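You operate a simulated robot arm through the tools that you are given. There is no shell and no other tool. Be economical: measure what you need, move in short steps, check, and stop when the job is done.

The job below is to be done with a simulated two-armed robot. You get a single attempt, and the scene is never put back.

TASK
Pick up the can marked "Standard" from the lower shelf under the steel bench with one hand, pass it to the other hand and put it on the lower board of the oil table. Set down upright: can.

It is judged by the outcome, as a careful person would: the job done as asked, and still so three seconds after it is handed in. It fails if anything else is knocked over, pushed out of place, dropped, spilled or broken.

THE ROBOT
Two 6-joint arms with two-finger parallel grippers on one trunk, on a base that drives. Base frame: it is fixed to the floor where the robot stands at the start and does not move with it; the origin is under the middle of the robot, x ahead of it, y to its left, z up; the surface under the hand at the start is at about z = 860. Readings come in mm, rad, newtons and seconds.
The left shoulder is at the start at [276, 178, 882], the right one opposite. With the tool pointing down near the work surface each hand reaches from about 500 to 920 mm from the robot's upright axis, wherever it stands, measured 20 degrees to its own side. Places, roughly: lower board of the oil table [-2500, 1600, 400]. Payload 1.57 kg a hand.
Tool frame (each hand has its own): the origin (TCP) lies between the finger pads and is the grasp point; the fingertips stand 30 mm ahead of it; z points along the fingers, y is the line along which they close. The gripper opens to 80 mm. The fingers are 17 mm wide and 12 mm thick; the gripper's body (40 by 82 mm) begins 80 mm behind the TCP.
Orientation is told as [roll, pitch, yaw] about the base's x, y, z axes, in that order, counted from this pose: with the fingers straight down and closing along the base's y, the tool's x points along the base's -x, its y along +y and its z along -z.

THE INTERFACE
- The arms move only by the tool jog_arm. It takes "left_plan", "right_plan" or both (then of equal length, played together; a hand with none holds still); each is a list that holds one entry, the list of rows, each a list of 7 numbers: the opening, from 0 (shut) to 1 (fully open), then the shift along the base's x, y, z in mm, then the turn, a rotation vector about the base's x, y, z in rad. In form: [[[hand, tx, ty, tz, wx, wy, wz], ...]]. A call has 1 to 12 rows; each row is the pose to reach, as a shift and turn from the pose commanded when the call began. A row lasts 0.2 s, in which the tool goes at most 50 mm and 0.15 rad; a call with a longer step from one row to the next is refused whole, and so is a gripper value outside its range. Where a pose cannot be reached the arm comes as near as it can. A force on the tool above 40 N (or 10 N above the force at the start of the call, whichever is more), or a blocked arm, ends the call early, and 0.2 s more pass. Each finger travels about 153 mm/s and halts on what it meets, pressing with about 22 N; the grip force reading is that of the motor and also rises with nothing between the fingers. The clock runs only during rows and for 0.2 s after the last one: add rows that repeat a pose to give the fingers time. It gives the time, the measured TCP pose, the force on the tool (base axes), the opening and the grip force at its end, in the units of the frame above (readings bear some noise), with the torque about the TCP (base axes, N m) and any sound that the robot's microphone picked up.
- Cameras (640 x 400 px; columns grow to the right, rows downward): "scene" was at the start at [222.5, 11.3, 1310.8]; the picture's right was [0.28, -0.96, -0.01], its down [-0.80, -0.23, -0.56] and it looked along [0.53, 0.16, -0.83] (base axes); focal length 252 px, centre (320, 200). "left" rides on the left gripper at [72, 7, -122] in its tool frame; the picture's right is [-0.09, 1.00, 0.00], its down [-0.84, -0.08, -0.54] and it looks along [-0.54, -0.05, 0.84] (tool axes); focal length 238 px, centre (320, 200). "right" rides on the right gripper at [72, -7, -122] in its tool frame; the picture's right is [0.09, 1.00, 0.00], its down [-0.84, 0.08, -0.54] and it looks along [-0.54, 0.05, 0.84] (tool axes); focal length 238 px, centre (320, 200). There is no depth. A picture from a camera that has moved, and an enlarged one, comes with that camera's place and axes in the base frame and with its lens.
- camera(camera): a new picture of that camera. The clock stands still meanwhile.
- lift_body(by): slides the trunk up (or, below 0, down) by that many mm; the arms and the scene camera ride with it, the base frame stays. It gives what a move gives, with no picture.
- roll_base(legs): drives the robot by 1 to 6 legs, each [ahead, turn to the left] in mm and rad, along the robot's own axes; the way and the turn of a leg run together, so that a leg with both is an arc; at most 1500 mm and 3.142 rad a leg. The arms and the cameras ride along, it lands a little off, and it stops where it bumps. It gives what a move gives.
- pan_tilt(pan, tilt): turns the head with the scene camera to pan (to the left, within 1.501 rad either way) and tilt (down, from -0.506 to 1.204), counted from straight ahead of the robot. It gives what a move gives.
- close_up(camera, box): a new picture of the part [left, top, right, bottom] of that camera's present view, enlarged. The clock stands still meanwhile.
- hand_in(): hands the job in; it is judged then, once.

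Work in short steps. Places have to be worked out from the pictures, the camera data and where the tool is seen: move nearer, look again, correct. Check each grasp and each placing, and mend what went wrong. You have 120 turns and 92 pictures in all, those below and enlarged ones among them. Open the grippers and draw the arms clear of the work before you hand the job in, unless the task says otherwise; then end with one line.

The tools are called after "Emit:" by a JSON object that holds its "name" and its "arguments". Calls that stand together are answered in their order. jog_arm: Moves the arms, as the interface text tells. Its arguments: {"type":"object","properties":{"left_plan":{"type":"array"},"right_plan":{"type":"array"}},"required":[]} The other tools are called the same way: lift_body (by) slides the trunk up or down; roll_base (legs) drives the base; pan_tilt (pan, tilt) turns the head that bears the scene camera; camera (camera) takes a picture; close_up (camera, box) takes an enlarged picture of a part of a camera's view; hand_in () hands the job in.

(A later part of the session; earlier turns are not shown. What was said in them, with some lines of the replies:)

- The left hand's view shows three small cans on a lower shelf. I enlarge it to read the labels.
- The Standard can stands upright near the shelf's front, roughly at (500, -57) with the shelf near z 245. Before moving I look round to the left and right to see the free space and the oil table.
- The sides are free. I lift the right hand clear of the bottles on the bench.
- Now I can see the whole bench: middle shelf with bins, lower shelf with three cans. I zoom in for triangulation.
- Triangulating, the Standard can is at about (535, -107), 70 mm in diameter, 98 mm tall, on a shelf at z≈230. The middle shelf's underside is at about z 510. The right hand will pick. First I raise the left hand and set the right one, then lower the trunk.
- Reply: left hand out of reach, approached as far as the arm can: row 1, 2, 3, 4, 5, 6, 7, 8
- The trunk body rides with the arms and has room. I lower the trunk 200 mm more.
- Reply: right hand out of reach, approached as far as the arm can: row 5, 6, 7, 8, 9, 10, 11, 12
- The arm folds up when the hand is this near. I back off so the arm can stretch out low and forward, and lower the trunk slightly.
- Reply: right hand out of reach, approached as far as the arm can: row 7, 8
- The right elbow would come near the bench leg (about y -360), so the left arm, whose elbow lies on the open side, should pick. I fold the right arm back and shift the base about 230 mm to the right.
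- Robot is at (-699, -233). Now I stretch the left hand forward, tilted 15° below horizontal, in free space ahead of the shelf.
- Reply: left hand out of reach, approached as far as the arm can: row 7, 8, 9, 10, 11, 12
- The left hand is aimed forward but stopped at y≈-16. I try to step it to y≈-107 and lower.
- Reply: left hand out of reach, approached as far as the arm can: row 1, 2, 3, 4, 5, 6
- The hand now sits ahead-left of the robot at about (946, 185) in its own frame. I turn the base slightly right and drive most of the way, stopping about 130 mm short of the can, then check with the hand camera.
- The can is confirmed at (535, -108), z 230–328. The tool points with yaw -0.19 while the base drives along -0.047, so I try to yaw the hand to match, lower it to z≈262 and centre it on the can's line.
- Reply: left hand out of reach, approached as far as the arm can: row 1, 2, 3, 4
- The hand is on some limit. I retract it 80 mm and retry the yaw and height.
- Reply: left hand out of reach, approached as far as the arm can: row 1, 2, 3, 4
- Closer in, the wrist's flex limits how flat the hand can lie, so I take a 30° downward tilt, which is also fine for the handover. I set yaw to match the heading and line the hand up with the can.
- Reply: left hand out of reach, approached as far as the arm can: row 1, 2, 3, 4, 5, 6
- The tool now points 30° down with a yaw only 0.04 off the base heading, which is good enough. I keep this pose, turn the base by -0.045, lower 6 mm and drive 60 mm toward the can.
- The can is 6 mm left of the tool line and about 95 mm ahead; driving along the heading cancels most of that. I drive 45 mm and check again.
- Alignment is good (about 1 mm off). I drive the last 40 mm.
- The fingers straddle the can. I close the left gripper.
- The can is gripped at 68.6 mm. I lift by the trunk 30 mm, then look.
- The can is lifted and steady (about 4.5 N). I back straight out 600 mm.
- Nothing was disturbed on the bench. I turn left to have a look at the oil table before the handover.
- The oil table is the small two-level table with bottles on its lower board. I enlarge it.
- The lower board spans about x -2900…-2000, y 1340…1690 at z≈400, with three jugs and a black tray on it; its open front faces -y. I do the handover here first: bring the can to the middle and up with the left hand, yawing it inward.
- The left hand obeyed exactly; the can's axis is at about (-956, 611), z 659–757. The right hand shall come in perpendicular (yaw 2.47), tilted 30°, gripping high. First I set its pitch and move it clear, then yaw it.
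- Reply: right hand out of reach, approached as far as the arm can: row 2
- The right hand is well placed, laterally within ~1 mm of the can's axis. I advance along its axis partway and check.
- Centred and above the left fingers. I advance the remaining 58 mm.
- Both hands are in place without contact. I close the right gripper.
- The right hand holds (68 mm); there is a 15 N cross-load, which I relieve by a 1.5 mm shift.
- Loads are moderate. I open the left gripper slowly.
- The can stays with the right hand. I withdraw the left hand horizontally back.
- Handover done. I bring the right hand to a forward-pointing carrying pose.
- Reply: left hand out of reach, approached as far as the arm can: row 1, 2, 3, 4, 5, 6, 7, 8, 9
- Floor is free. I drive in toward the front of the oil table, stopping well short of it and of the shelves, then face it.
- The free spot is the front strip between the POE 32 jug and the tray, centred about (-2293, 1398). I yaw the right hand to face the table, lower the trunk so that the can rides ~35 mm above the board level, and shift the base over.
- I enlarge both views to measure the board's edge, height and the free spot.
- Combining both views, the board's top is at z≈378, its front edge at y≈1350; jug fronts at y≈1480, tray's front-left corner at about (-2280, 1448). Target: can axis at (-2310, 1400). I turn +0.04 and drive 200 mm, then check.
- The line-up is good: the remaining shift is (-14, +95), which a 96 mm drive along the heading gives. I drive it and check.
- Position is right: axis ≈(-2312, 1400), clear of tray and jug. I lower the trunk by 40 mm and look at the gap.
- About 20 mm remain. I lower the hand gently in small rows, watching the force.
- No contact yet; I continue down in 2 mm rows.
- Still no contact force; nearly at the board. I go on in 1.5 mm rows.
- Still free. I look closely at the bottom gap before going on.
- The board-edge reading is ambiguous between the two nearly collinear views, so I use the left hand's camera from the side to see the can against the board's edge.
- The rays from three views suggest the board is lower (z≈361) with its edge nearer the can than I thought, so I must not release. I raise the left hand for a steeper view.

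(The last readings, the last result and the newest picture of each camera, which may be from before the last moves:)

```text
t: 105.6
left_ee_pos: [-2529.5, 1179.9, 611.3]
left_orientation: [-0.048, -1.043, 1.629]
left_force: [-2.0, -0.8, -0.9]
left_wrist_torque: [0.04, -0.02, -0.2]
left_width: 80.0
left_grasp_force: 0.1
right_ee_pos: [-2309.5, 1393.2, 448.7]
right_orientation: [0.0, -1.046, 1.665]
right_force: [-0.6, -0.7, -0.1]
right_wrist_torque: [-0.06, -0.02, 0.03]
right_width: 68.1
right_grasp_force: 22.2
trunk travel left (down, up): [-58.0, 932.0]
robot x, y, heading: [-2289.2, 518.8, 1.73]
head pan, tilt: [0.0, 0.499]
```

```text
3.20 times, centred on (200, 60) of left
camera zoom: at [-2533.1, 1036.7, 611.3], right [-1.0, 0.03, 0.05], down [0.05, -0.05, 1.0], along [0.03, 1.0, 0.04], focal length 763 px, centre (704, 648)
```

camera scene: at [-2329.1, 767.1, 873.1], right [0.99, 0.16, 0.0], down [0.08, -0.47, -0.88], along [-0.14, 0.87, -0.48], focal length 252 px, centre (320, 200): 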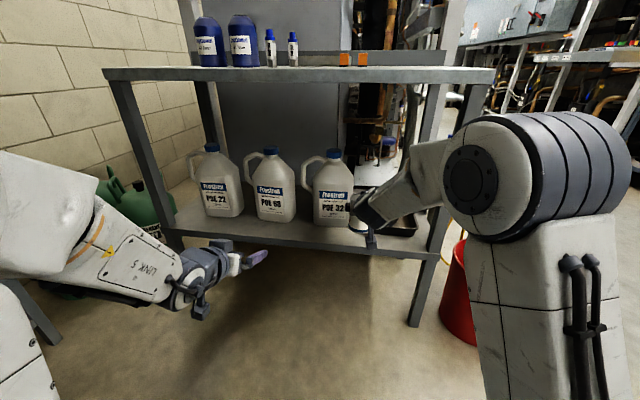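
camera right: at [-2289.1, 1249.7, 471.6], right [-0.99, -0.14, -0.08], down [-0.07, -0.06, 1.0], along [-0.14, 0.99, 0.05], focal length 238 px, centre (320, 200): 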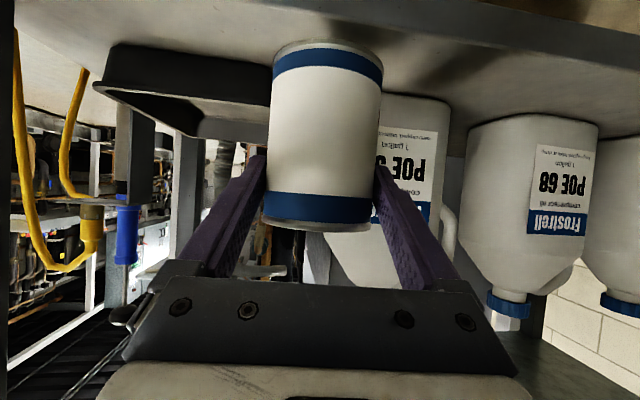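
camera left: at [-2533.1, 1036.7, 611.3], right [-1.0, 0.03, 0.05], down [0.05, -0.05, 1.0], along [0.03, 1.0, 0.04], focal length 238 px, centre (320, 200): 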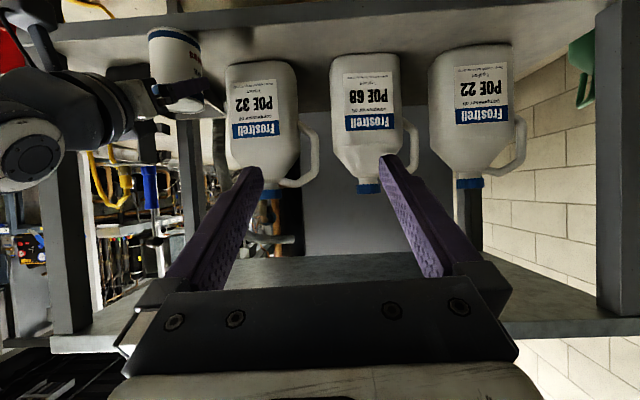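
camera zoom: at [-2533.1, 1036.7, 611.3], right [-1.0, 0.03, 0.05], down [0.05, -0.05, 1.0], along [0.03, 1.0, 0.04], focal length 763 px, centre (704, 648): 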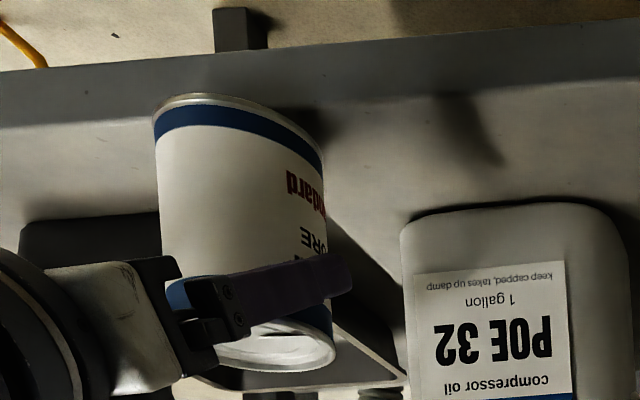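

Four views now agree: the board's top is at z≈361 and its front edge at y≈1403 (face 30 mm thick). The can is 13 mm above it but overhanging, so it must go ~51 mm further in, to about (-2322, 1455). I raise it 12 mm and drive 51 mm.

Emit:
{"name": "jog_arm", "arguments": {"right_plan": [[[0.6, 0, 0, 6, 0, 0, 0], [0.6, 0, 0, 12, 0, 0, 0]]]}}

Emit:
{"name": "roll_base", "arguments": {"legs": [[51, 0]]}}

Emit:
{"name": "camera", "arguments": {"camera": "left"}}

Emit:
{"name": "camera", "arguments": {"camera": "right"}}

```text
t: 106.2
left_ee_pos: [-2532.8, 1178.1, 610.1]
left_orientation: [0.044, -1.039, 1.54]
left_force: [-0.3, -0.5, -0.6]
left_wrist_torque: [0.0, -0.02, 0.0]
left_width: 80.0
left_grasp_force: 0.1
right_ee_pos: [-2310.0, 1392.9, 460.4]
right_orientation: [0.001, -1.046, 1.665]
right_force: [0.4, -0.7, 1.0]
right_wrist_torque: [-0.09, 0.02, 0.02]
right_width: 68.0
right_grasp_force: 21.8
trunk travel left (down, up): [-58.0, 932.0]
robot x, y, heading: [-2290.6, 518.9, 1.731]
head pan, tilt: [0.0, 0.499]
```

```text
t: 107.2
left_ee_pos: [-2541.5, 1230.2, 610.0]
left_orientation: [0.044, -1.04, 1.541]
left_force: [-0.2, -1.1, -0.6]
left_wrist_torque: [-0.03, 0.01, 0.02]
left_width: 80.1
left_grasp_force: 0.1
right_ee_pos: [-2318.2, 1444.8, 460.2]
right_orientation: [0.002, -1.046, 1.665]
right_force: [0.2, -0.2, -1.3]
right_wrist_torque: [-0.06, -0.02, -0.02]
right_width: 68.1
right_grasp_force: 21.8
trunk travel left (down, up): [-58.0, 932.0]
robot x, y, heading: [-2300.8, 561.9, 1.729]
head pan, tilt: [0.0, 0.499]
```

```text
28 pictures are left
camera left: at [-2546.6, 1087.2, 611.0], right [-0.99, 0.04, 0.1], down [0.1, -0.04, 0.99], along [0.04, 1.0, 0.04], focal length 238 px, centre (320, 200)
```

left: 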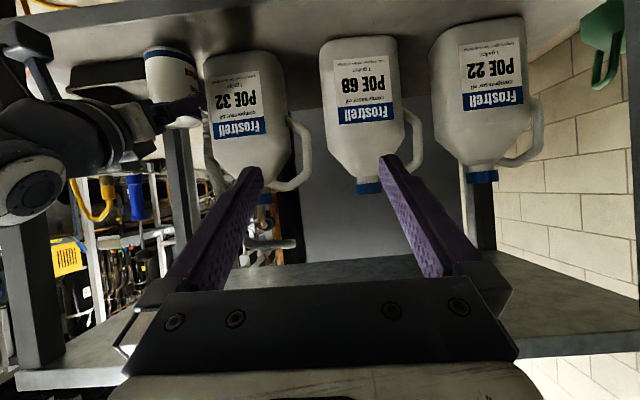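

```text
27 pictures are left
camera right: at [-2297.9, 1305.4, 459.0], right [-0.99, -0.14, -0.08], down [-0.07, -0.06, 1.0], along [-0.14, 0.99, 0.05], focal length 238 px, centre (320, 200)
```

right: 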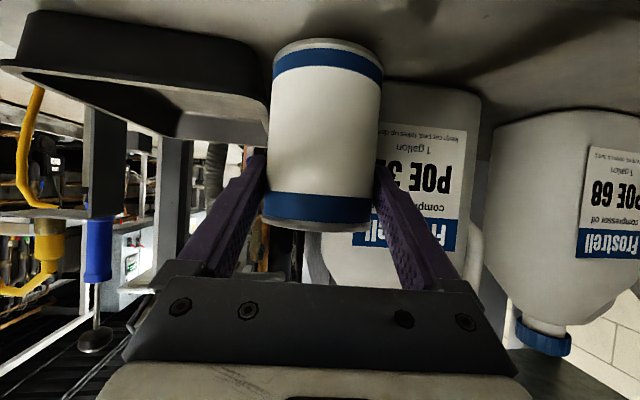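

Emit:
{"name": "close_up", "arguments": {"camera": "left", "box": [100, 0, 300, 120]}}

Emit:
{"name": "close_up", "arguments": {"camera": "scene", "box": [280, 130, 420, 230]}}

```text
3.20 times, centred on (200, 60) of left
camera zoom: at [-2546.6, 1087.2, 611.0], right [-0.99, 0.04, 0.1], down [0.1, -0.04, 0.99], along [0.04, 1.0, 0.04], focal length 763 px, centre (704, 648)
```

zoom: 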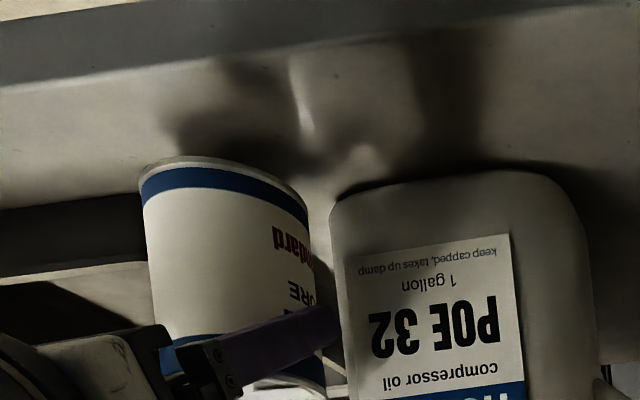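

```text
4.00 times, centred on (350, 180) of scene
camera zoom: at [-2337.4, 818.1, 833.1], right [0.99, 0.16, 0.0], down [0.08, -0.47, -0.88], along [-0.14, 0.87, -0.48], focal length 1008 px, centre (200, 280)
```

zoom: 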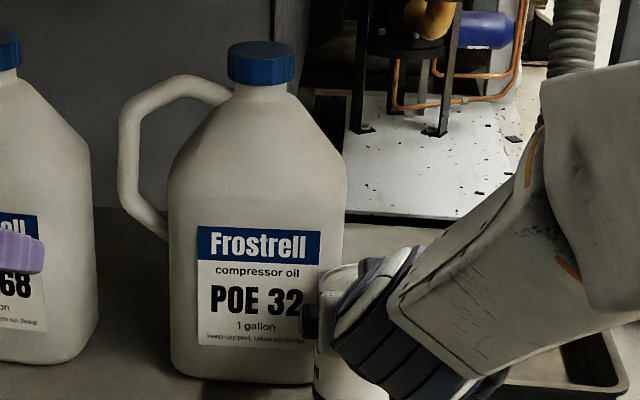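

Now the can is well inside the edge, ~25 mm clear of the jug and clear of the tray. I lower it.

Emit:
{"name": "jog_arm", "arguments": {"right_plan": [[[0.6, 0, 0, -5, 0, 0, 0], [0.6, 0, 0, -10, 0, 0, 0], [0.6, 0, 0, -14, 0, 0, 0], [0.6, 0, 0, -17, 0, 0, 0], [0.6, 0, 0, -19, 0, 0, 0]]]}}

Emit:
{"name": "jog_arm", "arguments": {"right_plan": [[[0.6, 0, 0, -1, 0, 0, 0], [0.6, 0, 0, -2, 0, 0, 0], [0.6, 0, 0, -3, 0, 0, 0]]]}}

```text
t: 108.3
left_ee_pos: [-2540.9, 1229.6, 611.0]
left_orientation: [0.044, -1.039, 1.54]
left_force: [-0.3, 0.8, 0.5]
left_wrist_torque: [-0.01, 0.01, -0.01]
left_width: 80.1
left_grasp_force: 0.0
right_ee_pos: [-2318.9, 1443.7, 441.1]
right_orientation: [0.002, -1.046, 1.664]
right_force: [0.6, 0.1, -0.5]
right_wrist_torque: [-0.06, -0.05, 0.01]
right_width: 67.6
right_grasp_force: 21.9
trunk travel left (down, up): [-58.0, 932.0]
robot x, y, heading: [-2299.9, 568.1, 1.731]
head pan, tilt: [0.0, 0.499]
```

```text
t: 109.2
left_ee_pos: [-2541.2, 1229.5, 610.1]
left_orientation: [0.043, -1.039, 1.543]
left_force: [-0.1, -0.2, 0.0]
left_wrist_torque: [-0.02, 0.01, 0.0]
left_width: 80.0
left_grasp_force: 0.1
right_ee_pos: [-2318.7, 1445.1, 438.5]
right_orientation: [0.0, -1.043, 1.666]
right_force: [-0.7, 0.2, 1.1]
right_wrist_torque: [-0.07, -0.04, 0.0]
right_width: 67.9
right_grasp_force: 22.1
trunk travel left (down, up): [-58.0, 932.0]
robot x, y, heading: [-2297.9, 565.6, 1.733]
head pan, tilt: [0.0, 0.499]
```

Bottom at z≈363, no clear contact yet. I go on in 1 mm rows.

Emit:
{"name": "jog_arm", "arguments": {"right_plan": [[[0.6, 0, 0, -1, 0, 0, 0], [0.6, 0, 0, -2, 0, 0, 0], [0.6, 0, 0, -3, 0, 0, 0]]]}}

Emit:
{"name": "close_up", "arguments": {"camera": "left", "box": [120, 20, 230, 90]}}

```text
t: 110.0
left_ee_pos: [-2540.7, 1230.1, 611.1]
left_orientation: [0.044, -1.038, 1.542]
left_force: [-0.3, 0.0, 0.1]
left_wrist_torque: [0.01, -0.02, 0.01]
left_width: 80.0
left_grasp_force: 0.0
right_ee_pos: [-2318.6, 1445.0, 437.6]
right_orientation: [0.002, -1.048, 1.665]
right_force: [0.3, -3.5, 4.6]
right_wrist_torque: [-0.46, -0.02, -0.01]
right_width: 67.9
right_grasp_force: 21.8
trunk travel left (down, up): [-58.0, 932.0]
robot x, y, heading: [-2298.0, 568.4, 1.731]
head pan, tilt: [0.0, 0.499]
```

```text
5.71 times, centred on (175, 55) of left
camera zoom: at [-2546.6, 1087.0, 611.4], right [-0.99, 0.04, 0.1], down [0.1, -0.04, 0.99], along [0.04, 1.0, 0.04], focal length 1362 px, centre (1149, 1029)
```

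zoom: 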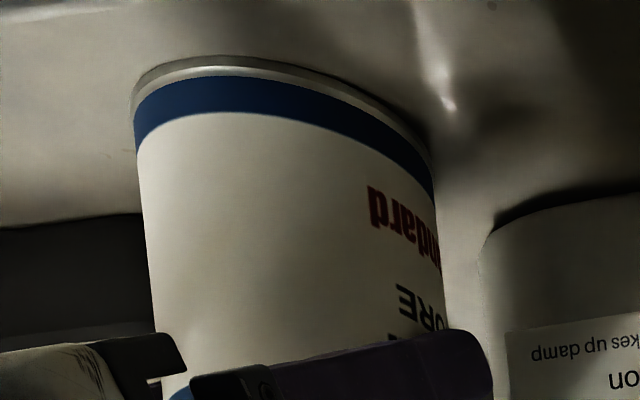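

Contact (4.6 N). I press 1 mm more so it seats flat, then open gently.

Emit:
{"name": "jog_arm", "arguments": {"right_plan": [[[0.6, 0, 0, -1, 0, 0, 0], [0.6, 0, 0, -1, 0, 0, 0]]]}}

Emit:
{"name": "jog_arm", "arguments": {"right_plan": [[[0.87, 0, 0, 0, 0, 0, 0], [0.92, 0, 0, 0, 0, 0, 0], [1, 0, 0, 0, 0, 0, 0], [1, 0, 0, 0, 0, 0, 0]]]}}

Emit:
{"name": "close_up", "arguments": {"camera": "left", "box": [100, 0, 300, 120]}}

Emit:
{"name": "camera", "arguments": {"camera": "right"}}

```text
t: 110.5
left_ee_pos: [-2541.1, 1230.1, 612.2]
left_orientation: [0.044, -1.038, 1.541]
left_force: [-0.1, 0.7, -1.1]
left_wrist_torque: [0.02, -0.02, 0.0]
left_width: 80.1
left_grasp_force: 0.0
right_ee_pos: [-2320.2, 1445.5, 437.6]
right_orientation: [0.002, -1.049, 1.666]
right_force: [-0.2, 2.9, 11.7]
right_wrist_torque: [-0.22, 0.02, -0.02]
right_width: 67.7
right_grasp_force: 21.8
trunk travel left (down, up): [-58.0, 932.0]
robot x, y, heading: [-2298.4, 571.0, 1.731]
head pan, tilt: [0.0, 0.499]
```

```text
t: 111.5
left_ee_pos: [-2541.9, 1229.4, 609.3]
left_orientation: [0.044, -1.037, 1.542]
left_force: [0.2, 0.9, 0.1]
left_wrist_torque: [-0.01, 0.0, 0.02]
left_width: 79.9
left_grasp_force: 0.1
right_ee_pos: [-2318.9, 1444.2, 433.0]
right_orientation: [0.002, -1.043, 1.665]
right_force: [-0.8, -0.3, 0.9]
right_wrist_torque: [0.01, -0.03, -0.03]
right_width: 80.2
right_grasp_force: 0.1
trunk travel left (down, up): [-58.0, 932.0]
robot x, y, heading: [-2297.6, 569.6, 1.733]
head pan, tilt: [0.0, 0.499]
```

```text
3.20 times, centred on (200, 60) of left
camera zoom: at [-2546.6, 1087.1, 611.1], right [-0.99, 0.04, 0.1], down [0.1, -0.04, 0.99], along [0.04, 1.0, 0.04], focal length 763 px, centre (704, 648)
```

zoom: 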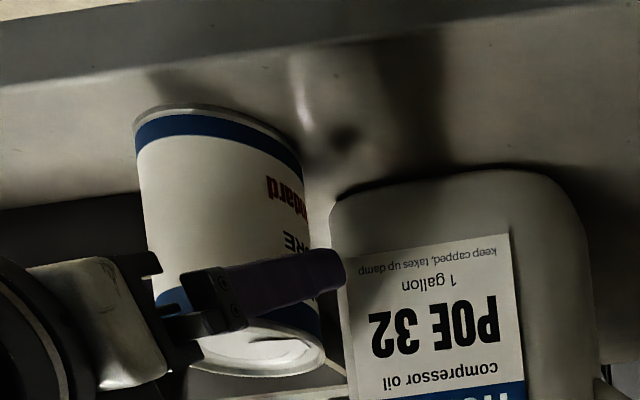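

```text
22 pictures are left
camera right: at [-2297.6, 1305.4, 433.0], right [-0.99, -0.14, -0.08], down [-0.07, -0.06, 1.0], along [-0.15, 0.99, 0.05], focal length 238 px, centre (320, 200)
```

right: 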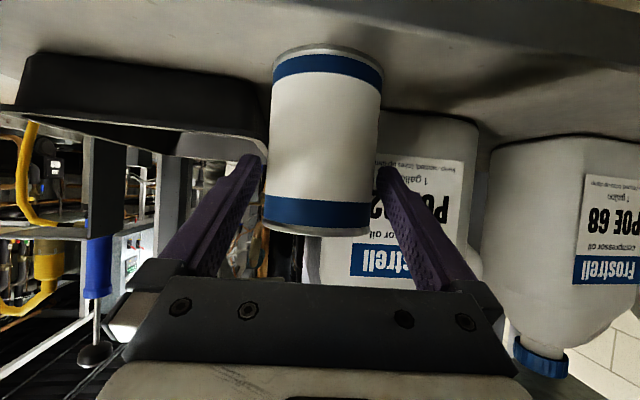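

The can stands upright on the board, free of the fingers. I withdraw the right hand straight back.

Emit:
{"name": "jog_arm", "arguments": {"right_plan": [[[1, 1.4, -15, 0, 0, 0, 0], [1, 2.8, -30, 0, 0, 0, 0], [1, 4.2, -45, 0, 0, 0, 0], [1, 5.6, -60, 0, 0, 0, 0], [1, 8, -90, 0, 0, 0, 0], [1, 11, -120, 0, 0, 0, 0]]]}}

Emit:
{"name": "roll_base", "arguments": {"legs": [[-300, 0]]}}

Emit:
{"name": "camera", "arguments": {"camera": "right"}}

Emit:
{"name": "camera", "arguments": {"camera": "scene"}}

```text
t: 113.0
left_ee_pos: [-2540.2, 1229.7, 611.0]
left_orientation: [0.046, -1.039, 1.542]
left_force: [0.5, 0.6, -0.6]
left_wrist_torque: [0.01, 0.0, 0.01]
left_width: 80.0
left_grasp_force: 0.1
right_ee_pos: [-2309.0, 1323.8, 435.4]
right_orientation: [0.004, -1.045, 1.664]
right_force: [-0.7, -0.2, -0.3]
right_wrist_torque: [0.0, -0.01, -0.02]
right_width: 80.2
right_grasp_force: 0.1
trunk travel left (down, up): [-58.0, 932.0]
robot x, y, heading: [-2297.4, 571.0, 1.724]
head pan, tilt: [0.0, 0.499]
```

```text
t: 115.0
left_ee_pos: [-2493.9, 936.6, 610.0]
left_orientation: [0.046, -1.037, 1.543]
left_force: [0.1, -0.7, 0.6]
left_wrist_torque: [-0.04, -0.01, -0.01]
left_width: 80.3
left_grasp_force: 0.1
right_ee_pos: [-2262.6, 1031.1, 435.4]
right_orientation: [0.001, -1.045, 1.666]
right_force: [-0.4, -0.4, 0.4]
right_wrist_torque: [0.01, -0.02, 0.01]
right_width: 80.0
right_grasp_force: 0.1
trunk travel left (down, up): [-58.0, 932.0]
robot x, y, heading: [-2251.5, 276.5, 1.731]
head pan, tilt: [0.0, 0.499]
```

```text
21 pictures are left
camera right: at [-2241.6, 893.0, 434.4], right [-0.99, -0.14, -0.08], down [-0.07, -0.06, 1.0], along [-0.15, 0.99, 0.05], focal length 238 px, centre (320, 200)
```

right: 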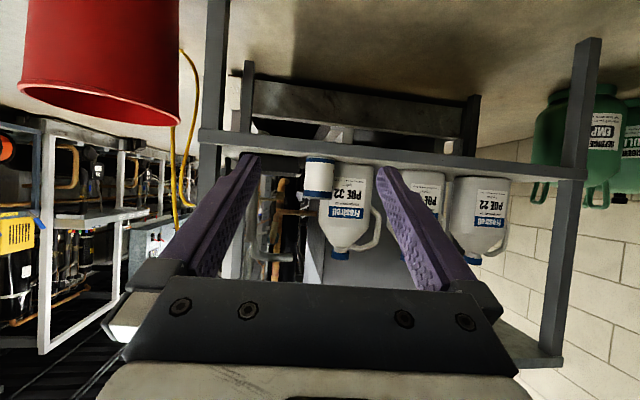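

```text
20 pictures are left
camera scene: at [-2290.6, 525.2, 833.1], right [0.99, 0.16, 0.0], down [0.08, -0.47, -0.88], along [-0.14, 0.87, -0.48], focal length 252 px, centre (320, 200)
```

scene: 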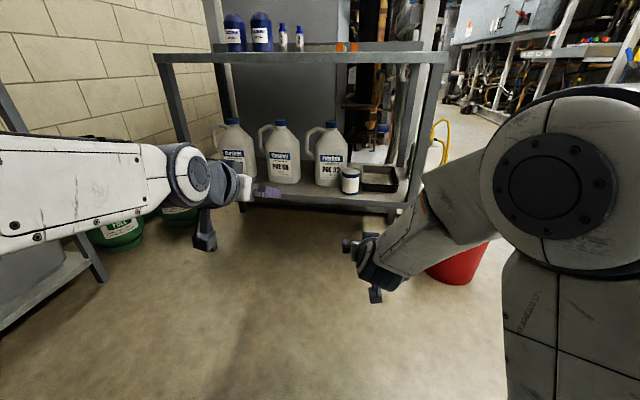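

Emit:
{"name": "close_up", "arguments": {"camera": "scene", "box": [300, 120, 420, 210]}}

```text
4.44 times, centred on (360, 165) of scene
camera zoom: at [-2290.6, 525.2, 833.1], right [0.99, 0.16, 0.0], down [0.08, -0.47, -0.88], along [-0.14, 0.87, -0.48], focal length 1120 px, centre (142, 356)
```

zoom: 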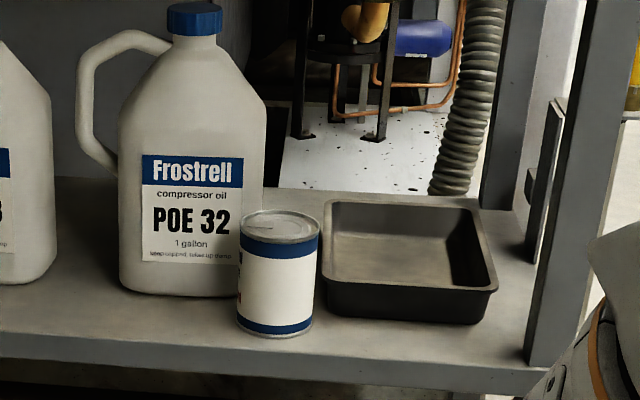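

The can stands upright on the lower board, clear of the jug, tray and edge. Both grippers are open and well away, so I hand in.

Emit:
{"name": "hand_in", "arguments": {}}

```text
The job is handed in.
```

The "Standard" can was picked up with the left hand and passed to the right. It now stands upright on the lower board of the oil table, between the POE 32 jug and the tray. Nothing else was seen to be disturbed, and I have handed the job in.
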